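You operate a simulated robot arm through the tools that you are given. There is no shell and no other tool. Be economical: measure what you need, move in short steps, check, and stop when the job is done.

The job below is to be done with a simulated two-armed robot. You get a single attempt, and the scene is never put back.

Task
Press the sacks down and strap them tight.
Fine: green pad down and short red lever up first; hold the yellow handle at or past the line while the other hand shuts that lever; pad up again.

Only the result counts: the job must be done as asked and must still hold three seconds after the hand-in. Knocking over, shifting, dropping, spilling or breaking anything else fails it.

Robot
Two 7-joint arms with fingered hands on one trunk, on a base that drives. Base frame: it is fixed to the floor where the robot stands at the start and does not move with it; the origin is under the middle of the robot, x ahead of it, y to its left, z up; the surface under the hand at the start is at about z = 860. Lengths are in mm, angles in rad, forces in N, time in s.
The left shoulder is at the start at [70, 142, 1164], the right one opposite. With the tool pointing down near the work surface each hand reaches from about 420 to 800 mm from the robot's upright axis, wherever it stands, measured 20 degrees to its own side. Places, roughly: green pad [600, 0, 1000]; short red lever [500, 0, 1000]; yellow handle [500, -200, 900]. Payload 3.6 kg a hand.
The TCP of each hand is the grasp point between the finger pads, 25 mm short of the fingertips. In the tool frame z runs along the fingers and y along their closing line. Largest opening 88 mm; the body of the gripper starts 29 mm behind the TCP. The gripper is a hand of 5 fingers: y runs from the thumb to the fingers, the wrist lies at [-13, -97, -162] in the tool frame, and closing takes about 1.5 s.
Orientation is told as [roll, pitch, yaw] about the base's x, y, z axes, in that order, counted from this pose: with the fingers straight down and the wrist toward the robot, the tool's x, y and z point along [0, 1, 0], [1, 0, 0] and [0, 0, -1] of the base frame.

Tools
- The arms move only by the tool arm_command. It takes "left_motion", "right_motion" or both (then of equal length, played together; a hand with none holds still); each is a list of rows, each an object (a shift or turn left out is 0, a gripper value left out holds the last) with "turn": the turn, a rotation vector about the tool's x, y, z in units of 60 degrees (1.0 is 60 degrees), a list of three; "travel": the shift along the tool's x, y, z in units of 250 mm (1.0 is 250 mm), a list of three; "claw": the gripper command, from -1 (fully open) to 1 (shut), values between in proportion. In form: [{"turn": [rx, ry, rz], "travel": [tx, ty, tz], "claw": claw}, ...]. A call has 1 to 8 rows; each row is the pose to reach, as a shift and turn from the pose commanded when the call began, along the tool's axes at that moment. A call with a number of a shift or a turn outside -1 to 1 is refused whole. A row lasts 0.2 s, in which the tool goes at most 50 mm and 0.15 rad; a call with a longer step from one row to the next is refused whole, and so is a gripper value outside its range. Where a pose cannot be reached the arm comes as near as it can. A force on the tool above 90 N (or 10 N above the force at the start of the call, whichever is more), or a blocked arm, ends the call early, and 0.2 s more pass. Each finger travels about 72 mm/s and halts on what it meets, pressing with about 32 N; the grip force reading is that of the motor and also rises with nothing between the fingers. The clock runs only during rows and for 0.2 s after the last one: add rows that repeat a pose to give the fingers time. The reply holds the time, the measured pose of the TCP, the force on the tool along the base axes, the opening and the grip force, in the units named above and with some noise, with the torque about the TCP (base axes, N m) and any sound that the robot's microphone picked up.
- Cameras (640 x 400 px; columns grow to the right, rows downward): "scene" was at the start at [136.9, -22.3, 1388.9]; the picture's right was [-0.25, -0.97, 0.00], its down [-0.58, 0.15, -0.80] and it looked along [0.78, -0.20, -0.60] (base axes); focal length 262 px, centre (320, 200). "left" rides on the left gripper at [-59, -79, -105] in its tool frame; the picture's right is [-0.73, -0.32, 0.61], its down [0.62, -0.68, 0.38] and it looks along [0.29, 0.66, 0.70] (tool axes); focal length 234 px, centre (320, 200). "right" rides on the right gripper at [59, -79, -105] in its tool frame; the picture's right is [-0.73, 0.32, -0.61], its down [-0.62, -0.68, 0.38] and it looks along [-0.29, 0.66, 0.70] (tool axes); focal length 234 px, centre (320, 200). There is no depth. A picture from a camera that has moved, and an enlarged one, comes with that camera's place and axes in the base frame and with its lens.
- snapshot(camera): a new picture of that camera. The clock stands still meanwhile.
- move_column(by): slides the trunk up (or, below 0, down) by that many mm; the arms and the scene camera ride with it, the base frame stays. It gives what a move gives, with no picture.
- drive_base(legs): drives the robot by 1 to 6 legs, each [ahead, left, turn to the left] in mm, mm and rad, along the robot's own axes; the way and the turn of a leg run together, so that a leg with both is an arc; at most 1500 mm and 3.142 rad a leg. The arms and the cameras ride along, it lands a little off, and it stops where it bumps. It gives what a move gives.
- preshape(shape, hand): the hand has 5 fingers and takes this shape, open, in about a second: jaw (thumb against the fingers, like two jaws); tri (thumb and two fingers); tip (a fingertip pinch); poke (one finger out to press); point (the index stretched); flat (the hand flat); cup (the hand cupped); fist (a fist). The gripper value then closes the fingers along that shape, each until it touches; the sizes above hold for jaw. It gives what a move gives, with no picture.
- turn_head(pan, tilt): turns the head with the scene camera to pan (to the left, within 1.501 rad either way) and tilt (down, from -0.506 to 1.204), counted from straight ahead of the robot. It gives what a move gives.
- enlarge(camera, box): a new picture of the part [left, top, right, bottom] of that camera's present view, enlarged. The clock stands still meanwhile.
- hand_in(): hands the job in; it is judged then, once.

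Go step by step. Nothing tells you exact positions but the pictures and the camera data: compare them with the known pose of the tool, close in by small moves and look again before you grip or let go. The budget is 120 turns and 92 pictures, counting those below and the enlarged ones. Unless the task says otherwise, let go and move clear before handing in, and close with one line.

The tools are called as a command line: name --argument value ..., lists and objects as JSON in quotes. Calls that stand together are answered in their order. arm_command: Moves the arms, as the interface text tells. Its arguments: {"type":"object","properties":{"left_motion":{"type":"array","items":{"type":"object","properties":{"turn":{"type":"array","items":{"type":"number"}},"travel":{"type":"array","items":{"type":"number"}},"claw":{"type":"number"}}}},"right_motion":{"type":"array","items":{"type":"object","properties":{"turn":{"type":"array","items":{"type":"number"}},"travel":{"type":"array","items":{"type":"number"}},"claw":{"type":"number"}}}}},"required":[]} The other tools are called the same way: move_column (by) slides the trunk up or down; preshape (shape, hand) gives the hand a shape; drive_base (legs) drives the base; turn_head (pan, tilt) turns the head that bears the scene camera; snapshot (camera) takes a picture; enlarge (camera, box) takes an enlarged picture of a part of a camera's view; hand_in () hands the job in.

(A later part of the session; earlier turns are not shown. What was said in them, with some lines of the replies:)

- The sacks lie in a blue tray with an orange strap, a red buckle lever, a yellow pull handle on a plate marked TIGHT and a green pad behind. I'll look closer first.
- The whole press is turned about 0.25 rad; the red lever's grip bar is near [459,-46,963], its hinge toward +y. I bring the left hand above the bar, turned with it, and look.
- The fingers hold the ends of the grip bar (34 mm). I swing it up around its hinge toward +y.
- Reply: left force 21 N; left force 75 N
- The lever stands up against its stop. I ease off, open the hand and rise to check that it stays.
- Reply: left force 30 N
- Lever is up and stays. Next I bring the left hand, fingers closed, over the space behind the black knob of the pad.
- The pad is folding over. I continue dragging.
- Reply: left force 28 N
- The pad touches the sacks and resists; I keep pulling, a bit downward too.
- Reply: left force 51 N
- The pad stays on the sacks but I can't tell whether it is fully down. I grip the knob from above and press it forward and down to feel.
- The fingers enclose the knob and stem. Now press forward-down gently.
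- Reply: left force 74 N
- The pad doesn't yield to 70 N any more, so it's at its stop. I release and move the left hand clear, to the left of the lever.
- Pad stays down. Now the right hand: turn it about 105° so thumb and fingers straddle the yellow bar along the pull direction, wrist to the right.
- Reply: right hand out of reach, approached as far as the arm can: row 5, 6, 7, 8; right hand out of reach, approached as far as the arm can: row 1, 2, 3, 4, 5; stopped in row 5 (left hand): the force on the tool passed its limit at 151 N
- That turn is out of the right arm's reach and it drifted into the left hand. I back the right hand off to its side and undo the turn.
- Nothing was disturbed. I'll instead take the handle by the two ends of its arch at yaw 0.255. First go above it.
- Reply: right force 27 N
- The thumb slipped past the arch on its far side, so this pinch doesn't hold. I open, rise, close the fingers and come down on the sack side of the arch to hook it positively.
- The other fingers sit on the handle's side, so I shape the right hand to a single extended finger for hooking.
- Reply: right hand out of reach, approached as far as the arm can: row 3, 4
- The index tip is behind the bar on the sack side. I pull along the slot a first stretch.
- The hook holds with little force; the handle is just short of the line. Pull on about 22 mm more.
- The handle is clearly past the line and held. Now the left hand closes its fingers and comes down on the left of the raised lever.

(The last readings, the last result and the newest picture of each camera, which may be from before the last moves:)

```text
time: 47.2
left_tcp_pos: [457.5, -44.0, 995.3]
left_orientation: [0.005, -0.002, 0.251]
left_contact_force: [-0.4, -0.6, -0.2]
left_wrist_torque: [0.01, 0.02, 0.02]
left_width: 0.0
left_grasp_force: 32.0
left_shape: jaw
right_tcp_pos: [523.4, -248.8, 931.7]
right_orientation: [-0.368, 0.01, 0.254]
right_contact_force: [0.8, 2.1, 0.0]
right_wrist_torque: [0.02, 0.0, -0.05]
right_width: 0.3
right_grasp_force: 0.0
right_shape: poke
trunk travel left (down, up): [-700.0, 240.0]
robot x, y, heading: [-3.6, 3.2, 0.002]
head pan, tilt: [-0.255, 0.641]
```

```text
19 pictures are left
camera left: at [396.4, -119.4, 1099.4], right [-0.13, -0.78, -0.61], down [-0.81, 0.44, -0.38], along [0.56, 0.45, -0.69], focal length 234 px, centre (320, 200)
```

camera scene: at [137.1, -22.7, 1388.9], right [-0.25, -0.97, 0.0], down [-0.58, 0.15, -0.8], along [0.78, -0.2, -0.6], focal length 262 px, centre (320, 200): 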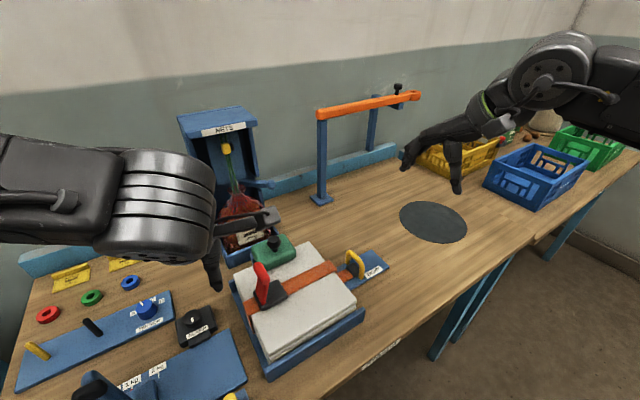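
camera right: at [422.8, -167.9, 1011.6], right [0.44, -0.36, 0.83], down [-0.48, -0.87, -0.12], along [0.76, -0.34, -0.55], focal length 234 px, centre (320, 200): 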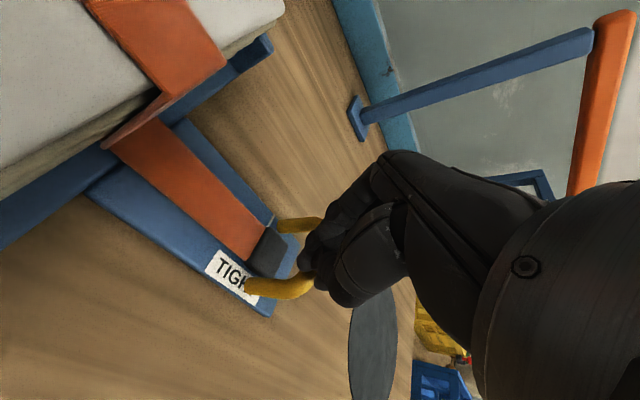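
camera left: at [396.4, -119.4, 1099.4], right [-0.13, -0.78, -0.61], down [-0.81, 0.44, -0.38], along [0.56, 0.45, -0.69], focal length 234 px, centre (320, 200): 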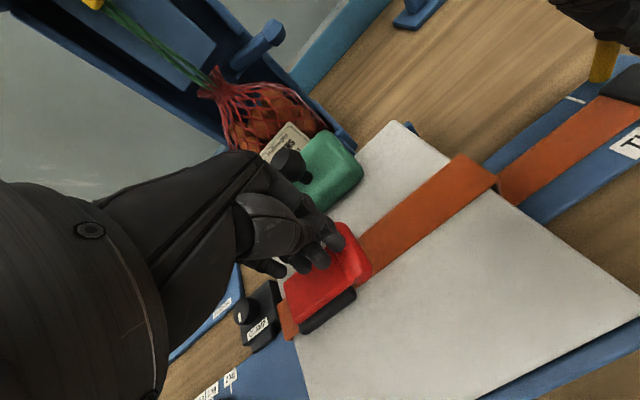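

The tension on the handle has dropped: the buckle is clamping. I press the lever fully down.

arm_command --left_motion '[{"travel": [-0.02, 0, 0.02]}, {"travel": [-0.02, 0, 0.04]}, {"travel": [-0.02, 0, 0.06]}, {"travel": [-0.02, 0, 0.08]}, {"travel": [-0.02, 0, 0.08]}]'

enlarge --camera "left" --box '[220, 140, 440, 360]'

```text
time: 48.4
left_tcp_pos: [460.0, -52.2, 979.9]
left_orientation: [-0.006, -0.014, 0.249]
left_contact_force: [26.6, -17.4, 66.8]
left_wrist_torque: [-0.22, -0.06, -0.1]
left_width: 0.0
left_grasp_force: 31.8
left_shape: jaw
right_tcp_pos: [523.0, -249.1, 933.6]
right_orientation: [-0.368, 0.005, 0.254]
right_contact_force: [-3.0, 5.3, 0.2]
right_wrist_torque: [0.08, 0.03, -0.08]
right_width: 0.0
right_grasp_force: 0.0
right_shape: poke
trunk travel left (down, up): [-700.0, 240.0]
robot x, y, heading: [1.7, -0.6, 0.0]
head pan, tilt: [-0.255, 0.641]
```

```text
1.82 times, centred on (330, 250) of left
camera zoom: at [397.0, -127.1, 1083.3], right [-0.12, -0.78, -0.61], down [-0.81, 0.44, -0.4], along [0.57, 0.44, -0.69], focal length 426 px, centre (302, 109)
```

zoom: 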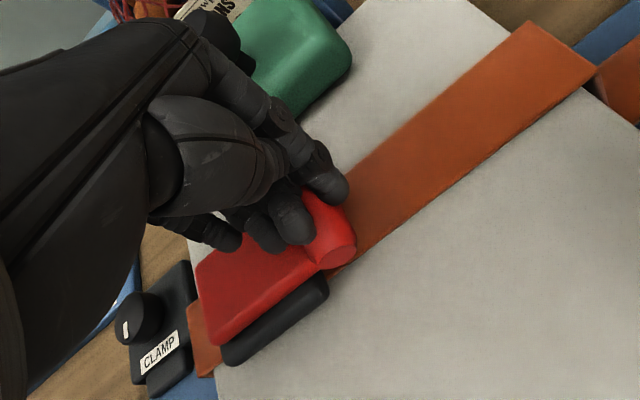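

arm_command --left_motion '[{"travel": [0.02, 0, -0.08]}, {"travel": [0.1, 0, -0.24]}, {"travel": [0.2, 0, -0.4]}, {"travel": [0.35, -0.05, -0.48]}, {"travel": [0.45, -0.1, -0.48]}, {"travel": [0.45, -0.1, -0.48]}]'

snapshot --camera "left"

enlarge --camera "scene" --box '[200, 180, 420, 330]'

```text
time: 49.8
left_tcp_pos: [409.6, 56.4, 1094.8]
left_orientation: [0.002, -0.002, 0.251]
left_contact_force: [0.4, -0.1, 0.1]
left_wrist_torque: [0.03, 0.01, 0.02]
left_width: 0.1
left_grasp_force: 32.1
left_shape: jaw
right_tcp_pos: [524.0, -246.3, 934.5]
right_orientation: [-0.369, 0.01, 0.256]
right_contact_force: [-4.1, 8.7, -1.1]
right_wrist_torque: [0.13, 0.06, -0.13]
right_width: 0.0
right_grasp_force: 0.0
right_shape: poke
trunk travel left (down, up): [-700.0, 240.0]
robot x, y, heading: [-4.1, 2.3, -0.001]
head pan, tilt: [-0.255, 0.641]
```

```text
17 pictures are left
camera left: at [348.2, -19.1, 1199.1], right [-0.13, -0.78, -0.61], down [-0.81, 0.44, -0.38], along [0.56, 0.45, -0.69], focal length 234 px, centre (320, 200)
```

left: 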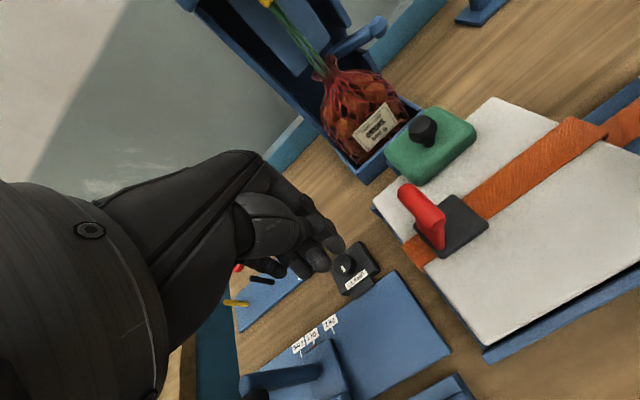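

```text
2.67 times, centred on (310, 255) of scene
camera zoom: at [136.0, -21.1, 1389.0], right [-0.25, -0.97, 0.0], down [-0.58, 0.15, -0.8], along [0.78, -0.2, -0.6], focal length 698 px, centre (347, 53)
```

zoom: 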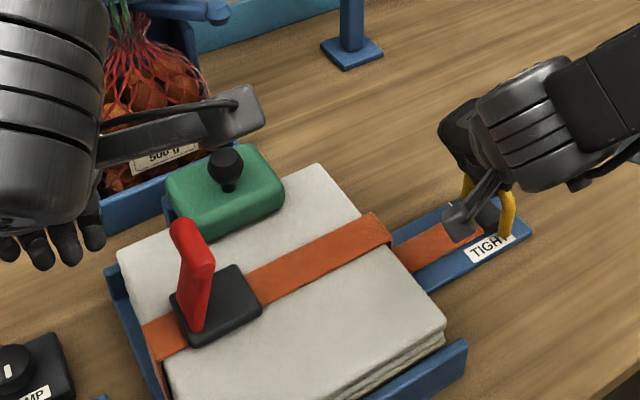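

The lever sprang back: my index had slid past the bar, so it wasn't fully shut. I'll use a fist for a broad press.

preshape --hand "left" --shape "fist"

snapshot --camera "left"

snapshot --camera "right"

```text
time: 50.7
left_tcp_pos: [410.4, 56.0, 1095.1]
left_orientation: [0.0, -0.002, 0.251]
left_contact_force: [-0.8, 0.7, -0.2]
left_wrist_torque: [-0.02, -0.02, -0.03]
left_width: 0.0
left_grasp_force: 0.1
left_shape: fist
right_tcp_pos: [524.3, -246.4, 934.0]
right_orientation: [-0.371, 0.012, 0.255]
right_contact_force: [-3.8, 8.2, -2.2]
right_wrist_torque: [0.12, 0.05, -0.12]
right_width: 0.1
right_grasp_force: 0.2
right_shape: poke
trunk travel left (down, up): [-700.0, 240.0]
robot x, y, heading: [-6.2, -2.9, -0.001]
head pan, tilt: [-0.255, 0.641]
```

```text
15 pictures are left
camera left: at [348.4, -18.9, 1199.2], right [-0.13, -0.78, -0.61], down [-0.81, 0.43, -0.38], along [0.57, 0.44, -0.69], focal length 234 px, centre (320, 200)
```

left: 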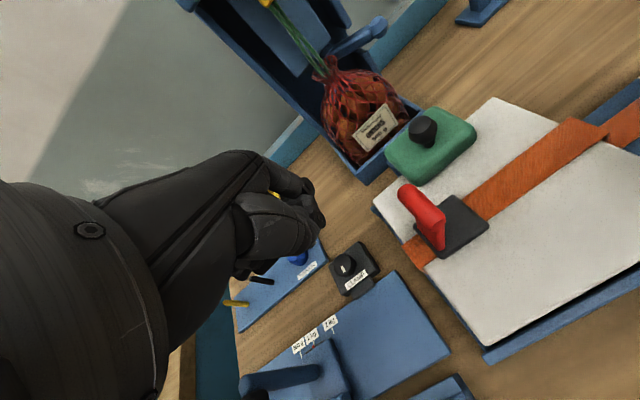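

```text
14 pictures are left
camera right: at [425.5, -176.8, 1010.3], right [0.44, -0.36, 0.83], down [-0.48, -0.87, -0.12], along [0.76, -0.34, -0.55], focal length 234 px, centre (320, 200)
```

right: 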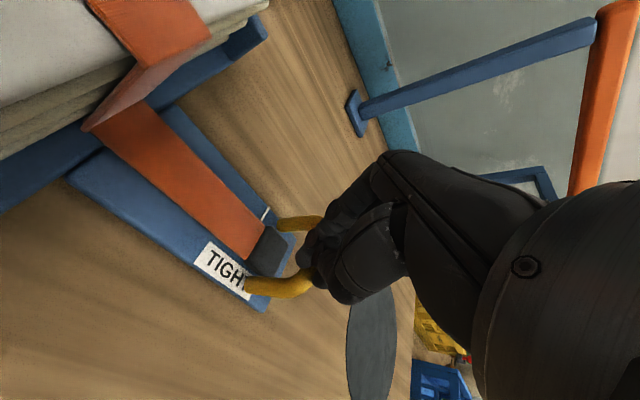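

Likely the lever had been shut (handle load vanished, no push-back) and my index hooked it open again when retreating. With the fist I repeat: push it over, press from above, then rise straight up.

arm_command --left_motion '[{"travel": [0, 0.04, 0.12]}, {"travel": [0, 0.04, 0.24]}, {"travel": [0, 0.04, 0.36]}, {"travel": [-0.08, 0.04, 0.36]}, {"travel": [-0.14, 0.04, 0.36]}, {"travel": [-0.2, 0.04, 0.36]}, {"travel": [-0.25, 0.04, 0.36]}, {"travel": [-0.25, 0.04, 0.36]}]'

snapshot --camera "left"

```text
time: 52.5
left_tcp_pos: [434.0, 0.2, 1006.0]
left_orientation: [0.0, -0.002, 0.252]
left_contact_force: [0.4, 0.0, 0.3]
left_wrist_torque: [-0.05, 0.0, -0.02]
left_width: 0.0
left_grasp_force: 0.1
left_shape: fist
right_tcp_pos: [524.1, -246.2, 932.2]
right_orientation: [-0.371, 0.01, 0.255]
right_contact_force: [-4.2, 6.9, -1.1]
right_wrist_torque: [0.14, 0.05, -0.13]
right_width: 0.2
right_grasp_force: 0.1
right_shape: poke
trunk travel left (down, up): [-700.0, 240.0]
robot x, y, heading: [2.7, -1.6, -0.004]
head pan, tilt: [-0.255, 0.641]
```

```text
13 pictures are left
camera left: at [372.0, -76.7, 1111.2], right [-0.13, -0.78, -0.61], down [-0.81, 0.44, -0.38], along [0.57, 0.44, -0.69], focal length 234 px, centre (320, 200)
```

left: 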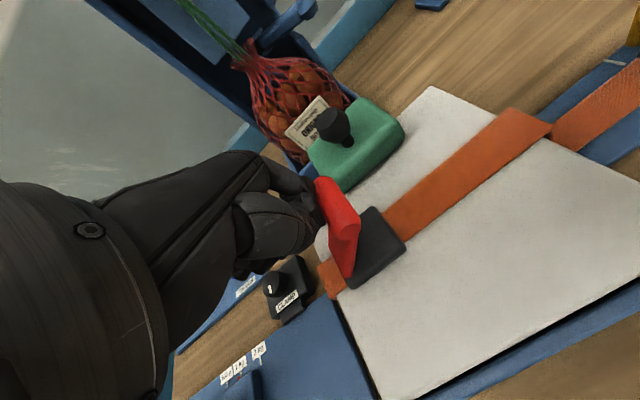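

arm_command --left_motion '[{"travel": [-0.06, 0, 0]}, {"travel": [-0.11, 0, 0.0]}, {"travel": [-0.15, 0, 0.01]}, {"travel": [-0.18, 0, 0.03]}, {"travel": [-0.19, 0, 0.06]}, {"travel": [-0.2, 0, 0.08]}, {"travel": [-0.2, 0, 0.1]}, {"travel": [-0.2, 0, 0.1]}]'

snapshot --camera "left"

```text
time: 54.3
left_tcp_pos: [446.1, -51.4, 980.6]
left_orientation: [0.0, -0.001, 0.251]
left_contact_force: [-0.6, 0.3, 1.3]
left_wrist_torque: [0.01, -0.03, 0.02]
left_width: 0.0
left_grasp_force: 0.1
left_shape: fist
right_tcp_pos: [524.2, -247.0, 933.9]
right_orientation: [-0.37, 0.011, 0.255]
right_contact_force: [-4.1, 7.6, -0.8]
right_wrist_torque: [0.12, 0.06, -0.1]
right_width: 0.1
right_grasp_force: 0.1
right_shape: poke
trunk travel left (down, up): [-700.0, 240.0]
robot x, y, heading: [-2.0, 3.9, 0.003]
head pan, tilt: [-0.255, 0.641]
```

```text
12 pictures are left
camera left: at [384.2, -126.5, 1084.9], right [-0.13, -0.78, -0.61], down [-0.81, 0.44, -0.38], along [0.57, 0.44, -0.69], focal length 234 px, centre (320, 200)
```

left: 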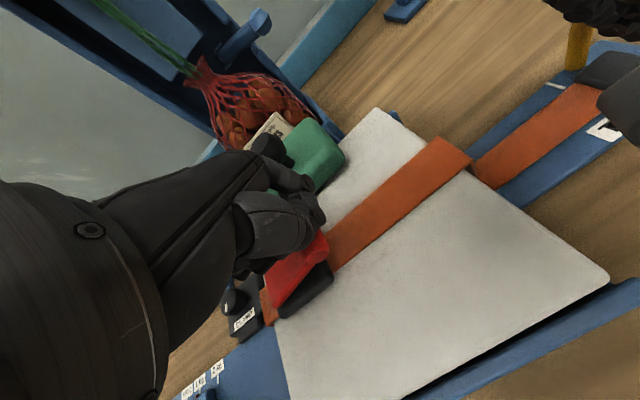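

arm_command --left_motion '[{"travel": [-0.005, 0, 0.03]}, {"travel": [-0.01, 0, 0.05]}, {"travel": [-0.01, 0, 0.07]}, {"travel": [-0.01, 0, 0.09]}, {"travel": [-0.01, 0, 0.11]}, {"travel": [-0.01, 0, 0.11]}]'

enlarge --camera "left" --box '[220, 140, 440, 360]'

```text
time: 55.7
left_tcp_pos: [443.1, -52.7, 963.0]
left_orientation: [-0.011, -0.022, 0.252]
left_contact_force: [24.0, -5.7, 87.2]
left_wrist_torque: [0.9, -1.34, -0.14]
left_width: 0.0
left_grasp_force: 0.0
left_shape: fist
right_tcp_pos: [518.6, -246.5, 939.9]
right_orientation: [-0.375, 0.0, 0.256]
right_contact_force: [-3.7, 5.4, 23.9]
right_wrist_torque: [-0.27, 0.29, -0.1]
right_width: 0.1
right_grasp_force: 0.0
right_shape: poke
trunk travel left (down, up): [-700.0, 240.0]
robot x, y, heading: [0.4, -1.1, -0.005]
head pan, tilt: [-0.255, 0.641]
```

```text
1.82 times, centred on (330, 250) of left
camera zoom: at [379.5, -129.0, 1066.1], right [-0.12, -0.79, -0.61], down [-0.8, 0.43, -0.41], along [0.58, 0.44, -0.68], focal length 426 px, centre (302, 109)
```

zoom: 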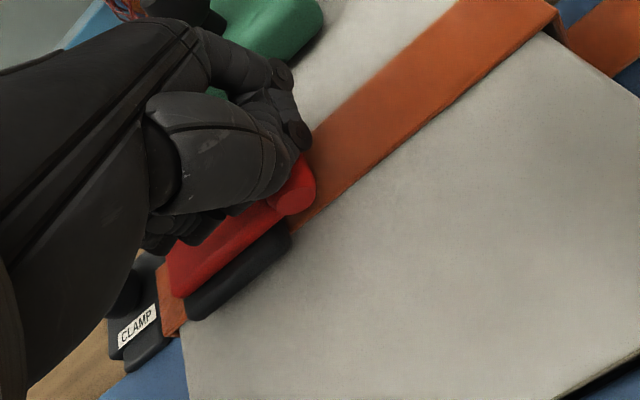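

arm_command --left_motion '[{"travel": [0, 0, -0.1]}, {"travel": [0, 0, -0.22]}, {"travel": [0, 0, -0.34]}, {"travel": [0, 0, -0.46]}, {"travel": [0.2, -0.05, -0.5]}, {"travel": [0.39, -0.1, -0.5]}, {"travel": [0.39, -0.1, -0.5]}]'

enlarge --camera "scene" --box '[200, 180, 420, 330]'

```text
refused: row 5 steps farther than a row can; nothing moved
```

```text
2.67 times, centred on (310, 255) of scene
camera zoom: at [126.9, -19.6, 1391.3], right [-0.25, -0.97, 0.0], down [-0.57, 0.15, -0.81], along [0.78, -0.2, -0.59], focal length 698 px, centre (347, 53)
```

zoom: 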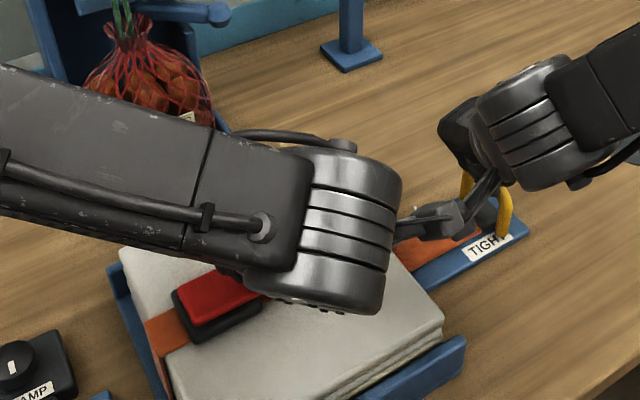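

arm_command --left_motion '[{"travel": [0, 0, -0.08]}, {"travel": [0, 0, -0.2]}, {"travel": [0, 0, -0.32]}, {"travel": [0, 0, -0.44]}, {"travel": [0.1, 0, -0.5]}, {"travel": [0.25, 0, -0.5]}, {"travel": [0.25, 0, -0.5]}]'

enlarge --camera "scene" --box '[200, 180, 420, 330]'

```text
time: 57.3
left_tcp_pos: [428.0, 8.8, 1078.2]
left_orientation: [-0.003, -0.003, 0.248]
left_contact_force: [0.7, 0.2, -0.2]
left_wrist_torque: [0.02, -0.02, 0.03]
left_width: 0.0
left_grasp_force: 0.0
left_shape: fist
right_tcp_pos: [522.4, -244.4, 936.1]
right_orientation: [-0.374, 0.007, 0.256]
right_contact_force: [8.4, 5.8, 39.0]
right_wrist_torque: [-0.52, 0.24, 0.08]
right_width: 0.3
right_grasp_force: 0.0
right_shape: poke
trunk travel left (down, up): [-700.0, 240.0]
robot x, y, heading: [-4.8, -3.0, -0.001]
head pan, tilt: [-0.255, 0.641]
```

```text
2.67 times, centred on (310, 255) of scene
camera zoom: at [132.7, -18.0, 1389.6], right [-0.25, -0.97, 0.0], down [-0.58, 0.15, -0.8], along [0.78, -0.2, -0.59], focal length 698 px, centre (347, 53)
```

zoom: 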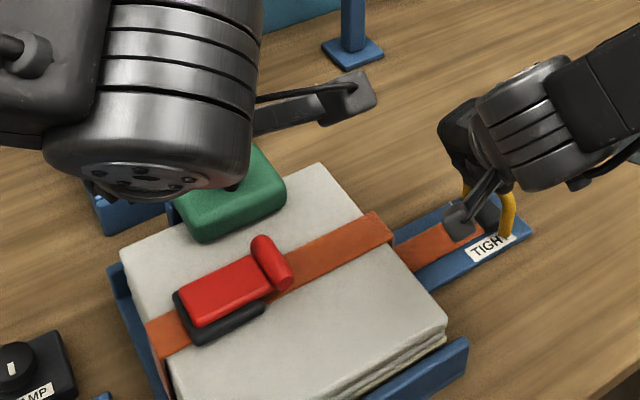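

The lever is shut and stays. Now I unhook the right finger: back along the slot toward the sacks, then straight up.

arm_command --right_motion '[{"travel": [0.01, 0, -0.02]}, {"travel": [0.038, 0, -0.036]}, {"travel": [0.093, 0, -0.07]}, {"travel": [0.093, 0, -0.07]}, {"travel": [0.04, 0, -0.208]}, {"travel": [0.0, 0, -0.3]}, {"travel": [-0.026, 0, -0.376]}, {"travel": [-0.026, 0, -0.376]}]'

enlarge --camera "scene" --box '[200, 180, 420, 330]'

```text
time: 59.1
left_tcp_pos: [432.1, 4.7, 1076.5]
left_orientation: [0.001, -0.003, 0.25]
left_contact_force: [-0.4, -0.4, -0.3]
left_wrist_torque: [-0.02, -0.01, 0.03]
left_width: 0.0
left_grasp_force: 0.1
left_shape: fist
right_tcp_pos: [518.0, -221.9, 1023.3]
right_orientation: [-0.367, 0.013, 0.254]
right_contact_force: [0.7, 0.8, 0.1]
right_wrist_torque: [0.0, 0.03, 0.01]
right_width: 0.1
right_grasp_force: 0.0
right_shape: poke
trunk travel left (down, up): [-700.0, 240.0]
robot x, y, heading: [-1.6, -0.2, 0.002]
head pan, tilt: [-0.255, 0.641]
```

```text
2.67 times, centred on (310, 255) of scene
camera zoom: at [137.2, -22.2, 1388.9], right [-0.25, -0.97, 0.0], down [-0.58, 0.15, -0.8], along [0.78, -0.2, -0.6], focal length 698 px, centre (347, 53)
```

zoom: 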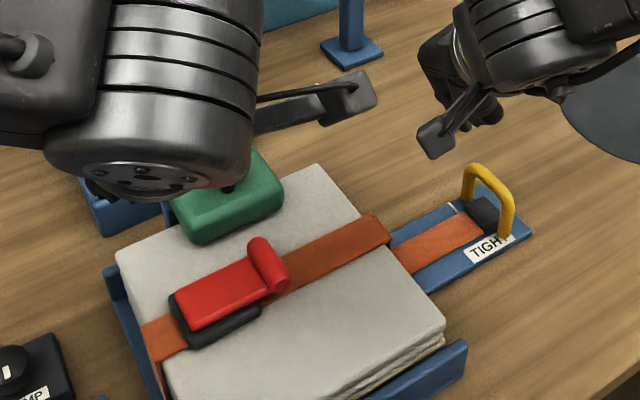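

The handle stays past the line. I move the right hand away, and return the left hand to closed jaw for raising the pad.

arm_command --right_motion '[{"travel": [-0.11, -0.024, -0.08]}, {"travel": [-0.25, -0.05, -0.1]}, {"travel": [-0.4, -0.09, -0.12]}, {"travel": [-0.55, -0.12, -0.13]}, {"travel": [-0.55, -0.12, -0.13]}]'

arm_command --left_motion '[{"travel": [0, 0, -0.1]}, {"travel": [0, 0, -0.1]}]'

preshape --hand "left" --shape "jaw"

arm_command --left_motion '[{"claw": 1}, {"travel": [-0.1, 0.1, 0], "claw": 1}, {"travel": [-0.206, 0.196, 0]}, {"travel": [-0.206, 0.196, 0]}, {"travel": [-0.206, 0.196, 0]}, {"travel": [-0.206, 0.196, 0.12]}, {"travel": [-0.206, 0.196, 0.24]}, {"travel": [-0.206, 0.196, 0.28]}]'

snapshot --camera "left"

```text
time: 60.3
left_tcp_pos: [432.0, 4.3, 1075.8]
left_orientation: [0.001, 0.0, 0.251]
left_contact_force: [0.5, -0.5, 0.4]
left_wrist_torque: [0.0, -0.01, 0.01]
left_width: 0.0
left_grasp_force: 0.0
left_shape: fist
right_tcp_pos: [523.0, -342.9, 1104.0]
right_orientation: [-0.37, 0.01, 0.255]
right_contact_force: [-0.1, 0.3, -0.4]
right_wrist_torque: [0.0, -0.01, 0.02]
right_width: 0.2
right_grasp_force: 0.0
right_shape: poke
trunk travel left (down, up): [-700.0, 240.0]
robot x, y, heading: [-0.2, 1.4, -0.001]
head pan, tilt: [-0.255, 0.641]
```

```text
time: 60.9
left_tcp_pos: [431.6, 6.5, 1101.9]
left_orientation: [0.002, -0.001, 0.25]
left_contact_force: [1.3, -0.9, 0.2]
left_wrist_torque: [-0.01, 0.0, -0.01]
left_width: 0.0
left_grasp_force: 0.0
left_shape: fist
right_tcp_pos: [523.4, -342.5, 1104.0]
right_orientation: [-0.369, 0.01, 0.256]
right_contact_force: [-0.5, 0.4, 0.4]
right_wrist_torque: [-0.03, 0.05, -0.01]
right_width: 0.0
right_grasp_force: 0.1
right_shape: poke
trunk travel left (down, up): [-700.0, 240.0]
robot x, y, heading: [1.0, 1.8, -0.001]
head pan, tilt: [-0.255, 0.641]
```

```text
time: 61.8
left_tcp_pos: [431.8, 5.8, 1101.7]
left_orientation: [0.003, -0.001, 0.25]
left_contact_force: [-0.5, -0.3, 0.7]
left_wrist_torque: [0.01, 0.03, -0.04]
left_width: 87.7
left_grasp_force: 0.1
left_shape: jaw
right_tcp_pos: [521.1, -342.2, 1103.6]
right_orientation: [-0.369, 0.007, 0.255]
right_contact_force: [-0.3, 0.0, 0.7]
right_wrist_torque: [0.01, 0.02, -0.01]
right_width: 0.0
right_grasp_force: 0.1
right_shape: poke
trunk travel left (down, up): [-700.0, 240.0]
robot x, y, heading: [-2.0, 4.0, -0.003]
head pan, tilt: [-0.255, 0.641]
```

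```text
time: 63.6
left_tcp_pos: [490.9, -29.9, 1030.7]
left_orientation: [0.002, -0.002, 0.25]
left_contact_force: [-0.4, 0.3, -1.0]
left_wrist_torque: [0.01, 0.0, -0.01]
left_width: 0.2
left_grasp_force: 32.2
left_shape: jaw
right_tcp_pos: [522.1, -342.4, 1103.9]
right_orientation: [-0.368, 0.01, 0.255]
right_contact_force: [1.1, -0.1, -0.7]
right_wrist_torque: [0.02, -0.04, 0.02]
right_width: 0.1
right_grasp_force: 0.0
right_shape: poke
trunk travel left (down, up): [-700.0, 240.0]
robot x, y, heading: [-1.8, 1.6, -0.003]
head pan, tilt: [-0.255, 0.641]
```

```text
7 pictures are left
camera left: at [429.2, -106.0, 1135.1], right [-0.13, -0.78, -0.61], down [-0.81, 0.44, -0.38], along [0.56, 0.45, -0.69], focal length 234 px, centre (320, 200)
```

left: 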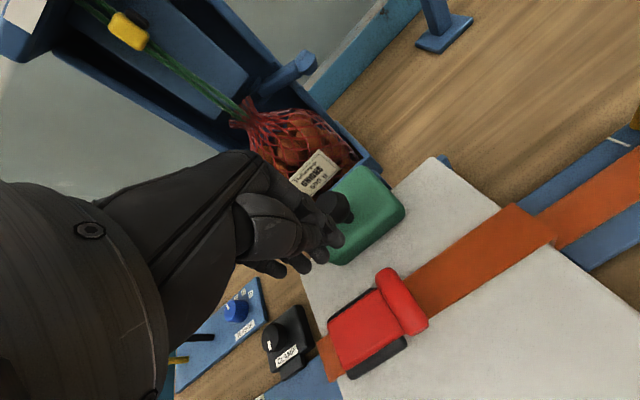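

arm_command --left_motion '[{"travel": [0, -0.03, 0.0]}, {"travel": [0, -0.03, 0.05]}, {"travel": [0, -0.03, 0.1]}, {"travel": [0, -0.03, 0.1]}]'

arm_command --left_motion '[{"travel": [0, 0.04, 0]}, {"travel": [0, 0.08, 0]}, {"travel": [0, 0.12, 0]}, {"travel": [0, 0.17, 0]}, {"travel": [0, 0.22, 0]}, {"travel": [0, 0.22, 0]}]'

snapshot --camera "left"

```text
time: 64.6
left_tcp_pos: [483.3, -32.5, 1006.0]
left_orientation: [0.003, -0.002, 0.251]
left_contact_force: [-0.7, 0.5, 0.7]
left_wrist_torque: [0.01, 0.0, 0.0]
left_width: 0.0
left_grasp_force: 32.1
left_shape: jaw
right_tcp_pos: [522.2, -342.2, 1103.9]
right_orientation: [-0.37, 0.01, 0.255]
right_contact_force: [0.3, 0.1, -0.5]
right_wrist_torque: [0.02, -0.03, 0.02]
right_width: 0.0
right_grasp_force: 0.0
right_shape: poke
trunk travel left (down, up): [-700.0, 240.0]
robot x, y, heading: [-0.6, 1.9, 0.0]
head pan, tilt: [-0.255, 0.641]
```

```text
time: 66.0
left_tcp_pos: [530.5, -22.5, 1011.6]
left_orientation: [-0.002, -0.012, 0.249]
left_contact_force: [-19.2, -6.1, 27.2]
left_wrist_torque: [0.07, 0.41, 0.03]
left_width: 0.0
left_grasp_force: 32.1
left_shape: jaw
right_tcp_pos: [514.4, -343.6, 1108.4]
right_orientation: [-0.37, 0.003, 0.254]
right_contact_force: [0.8, 0.3, 0.6]
right_wrist_torque: [0.0, 0.0, 0.0]
right_width: 0.2
right_grasp_force: 0.1
right_shape: poke
trunk travel left (down, up): [-700.0, 240.0]
robot x, y, heading: [-1.6, 2.0, -0.002]
head pan, tilt: [-0.255, 0.641]
```

```text
6 pictures are left
camera left: at [467.3, -96.9, 1116.1], right [-0.13, -0.78, -0.61], down [-0.81, 0.44, -0.39], along [0.57, 0.44, -0.69], focal length 234 px, centre (320, 200)
```

left: 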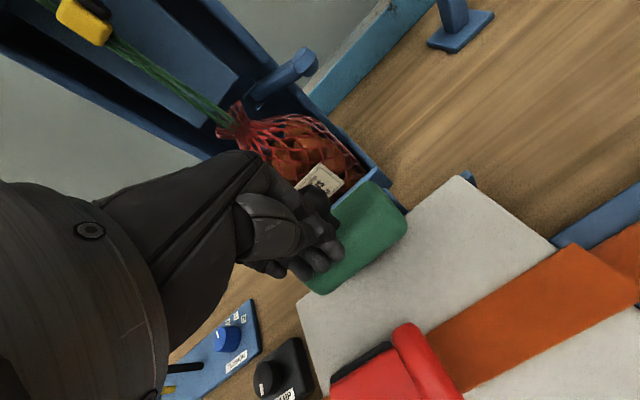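

The fingers slid over the knob. I'll instead enclose the knob and stem as before and lift it back along its arc.

arm_command --left_motion '[{"travel": [0, -0.024, -0.15]}, {"travel": [-0.016, -0.024, -0.26], "claw": -0.2}, {"travel": [-0.016, -0.024, -0.26]}, {"travel": [-0.016, -0.024, -0.26]}, {"travel": [-0.016, -0.024, -0.26]}, {"travel": [-0.016, -0.024, -0.1]}, {"travel": [-0.016, -0.024, 0.055]}, {"travel": [-0.016, -0.024, 0.055]}]'

arm_command --left_motion '[{"claw": 0.6}, {"claw": 1}, {"claw": 1}, {"claw": 1}, {"claw": 1}, {"claw": 1}]'

```text
time: 67.6
left_tcp_pos: [536.1, -24.5, 1017.3]
left_orientation: [-0.019, -0.041, 0.256]
left_contact_force: [1.7, 5.2, 39.8]
left_wrist_torque: [0.47, -1.53, 0.04]
left_width: 55.1
left_grasp_force: 0.1
left_shape: jaw
right_tcp_pos: [515.6, -342.6, 1106.7]
right_orientation: [-0.371, 0.005, 0.256]
right_contact_force: [-0.4, 0.1, 0.4]
right_wrist_torque: [0.0, -0.02, -0.02]
right_width: 0.1
right_grasp_force: 0.2
right_shape: poke
trunk travel left (down, up): [-700.0, 240.0]
robot x, y, heading: [0.9, -2.0, 0.001]
head pan, tilt: [-0.255, 0.641]
stopped in row 8 (left hand): the force on the tool passed its limit at 98 N (the readings are from after the stop); the commanded pose is now the measured one
```

```text
time: 69.0
left_tcp_pos: [532.1, -23.7, 1015.8]
left_orientation: [-0.017, -0.039, 0.253]
left_contact_force: [-2.4, 1.9, 54.5]
left_wrist_torque: [0.87, -2.42, -0.19]
left_width: 23.4
left_grasp_force: 31.6
left_shape: jaw
right_tcp_pos: [515.0, -341.6, 1108.5]
right_orientation: [-0.371, 0.003, 0.254]
right_contact_force: [0.1, -0.3, -0.4]
right_wrist_torque: [-0.02, 0.0, 0.04]
right_width: 0.0
right_grasp_force: 0.1
right_shape: poke
trunk travel left (down, up): [-700.0, 240.0]
robot x, y, heading: [-2.3, -1.7, -0.003]
head pan, tilt: [-0.255, 0.641]
```

enlarge --camera "left" --box '[200, 100, 480, 340]'

```text
1.67 times, centred on (340, 220) of left
camera zoom: at [466.3, -99.4, 1119.0], right [-0.11, -0.79, -0.61], down [-0.8, 0.43, -0.42], along [0.59, 0.44, -0.68], focal length 390 px, centre (287, 167)
```

zoom: 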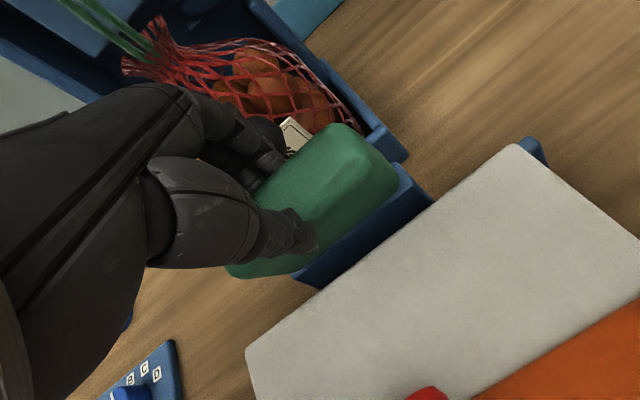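

The pad has already swung up and is now between thumb and fingers. I ease it fully back, open and rise.

arm_command --left_motion '[{"travel": [0, 0.02, -0.04]}, {"travel": [0, 0.06, -0.04]}, {"travel": [0, 0.06, -0.04], "claw": -0.1}, {"travel": [0, 0.06, -0.04], "claw": -0.3}, {"travel": [0, 0.06, -0.04], "claw": -0.4}, {"travel": [0, 0.06, -0.04]}, {"travel": [0, 0.06, -0.2]}, {"travel": [0, 0.06, -0.38]}]'

arm_command --left_motion '[{"travel": [0.15, 0, -0.1]}, {"travel": [0.3, 0, -0.15]}, {"travel": [0.45, -0.06, -0.2]}, {"travel": [0.6, -0.12, -0.2]}, {"travel": [0.6, -0.12, -0.2]}]'

enlarge --camera "scene" --box '[200, 180, 420, 330]'

```text
time: 70.8
left_tcp_pos: [548.0, -21.0, 1108.8]
left_orientation: [-0.014, -0.027, 0.253]
left_contact_force: [0.1, -0.4, 0.2]
left_wrist_torque: [0.0, -0.01, 0.0]
left_width: 61.3
left_grasp_force: 0.1
left_shape: jaw
right_tcp_pos: [520.9, -342.8, 1105.0]
right_orientation: [-0.367, 0.008, 0.254]
right_contact_force: [-0.3, -0.2, 1.3]
right_wrist_torque: [0.02, 0.0, 0.0]
right_width: 0.1
right_grasp_force: 0.0
right_shape: poke
trunk travel left (down, up): [-700.0, 240.0]
robot x, y, heading: [-0.3, -1.0, 0.001]
head pan, tilt: [-0.255, 0.641]
```

```text
time: 72.0
left_tcp_pos: [482.1, 117.9, 1150.9]
left_orientation: [-0.014, -0.026, 0.252]
left_contact_force: [0.7, 0.1, 0.4]
left_wrist_torque: [0.03, 0.04, 0.04]
left_width: 61.5
left_grasp_force: 0.0
left_shape: jaw
right_tcp_pos: [522.9, -343.4, 1104.0]
right_orientation: [-0.367, 0.01, 0.256]
right_contact_force: [1.2, 0.1, -1.1]
right_wrist_torque: [0.02, -0.01, 0.0]
right_width: 0.0
right_grasp_force: 0.1
right_shape: poke
trunk travel left (down, up): [-700.0, 240.0]
robot x, y, heading: [2.5, -1.3, -0.003]
head pan, tilt: [-0.255, 0.641]
```

```text
2.67 times, centred on (310, 255) of scene
camera zoom: at [138.0, -23.2, 1388.8], right [-0.25, -0.97, 0.0], down [-0.58, 0.15, -0.8], along [0.78, -0.2, -0.6], focal length 698 px, centre (347, 53)
```

zoom: 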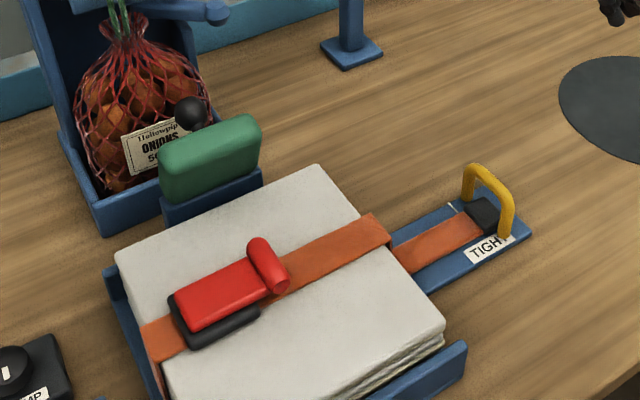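

The pad is up in its starting place, the red lever is shut, the yellow handle is past the line, and both hands are clear. I'll hand in.

hand_in

```text
The job is handed in.
```

The sacks were pressed down and strapped tight. The red lever is shut with the yellow handle past the line, the green pad is back up, and both hands are clear. The job is handed in.
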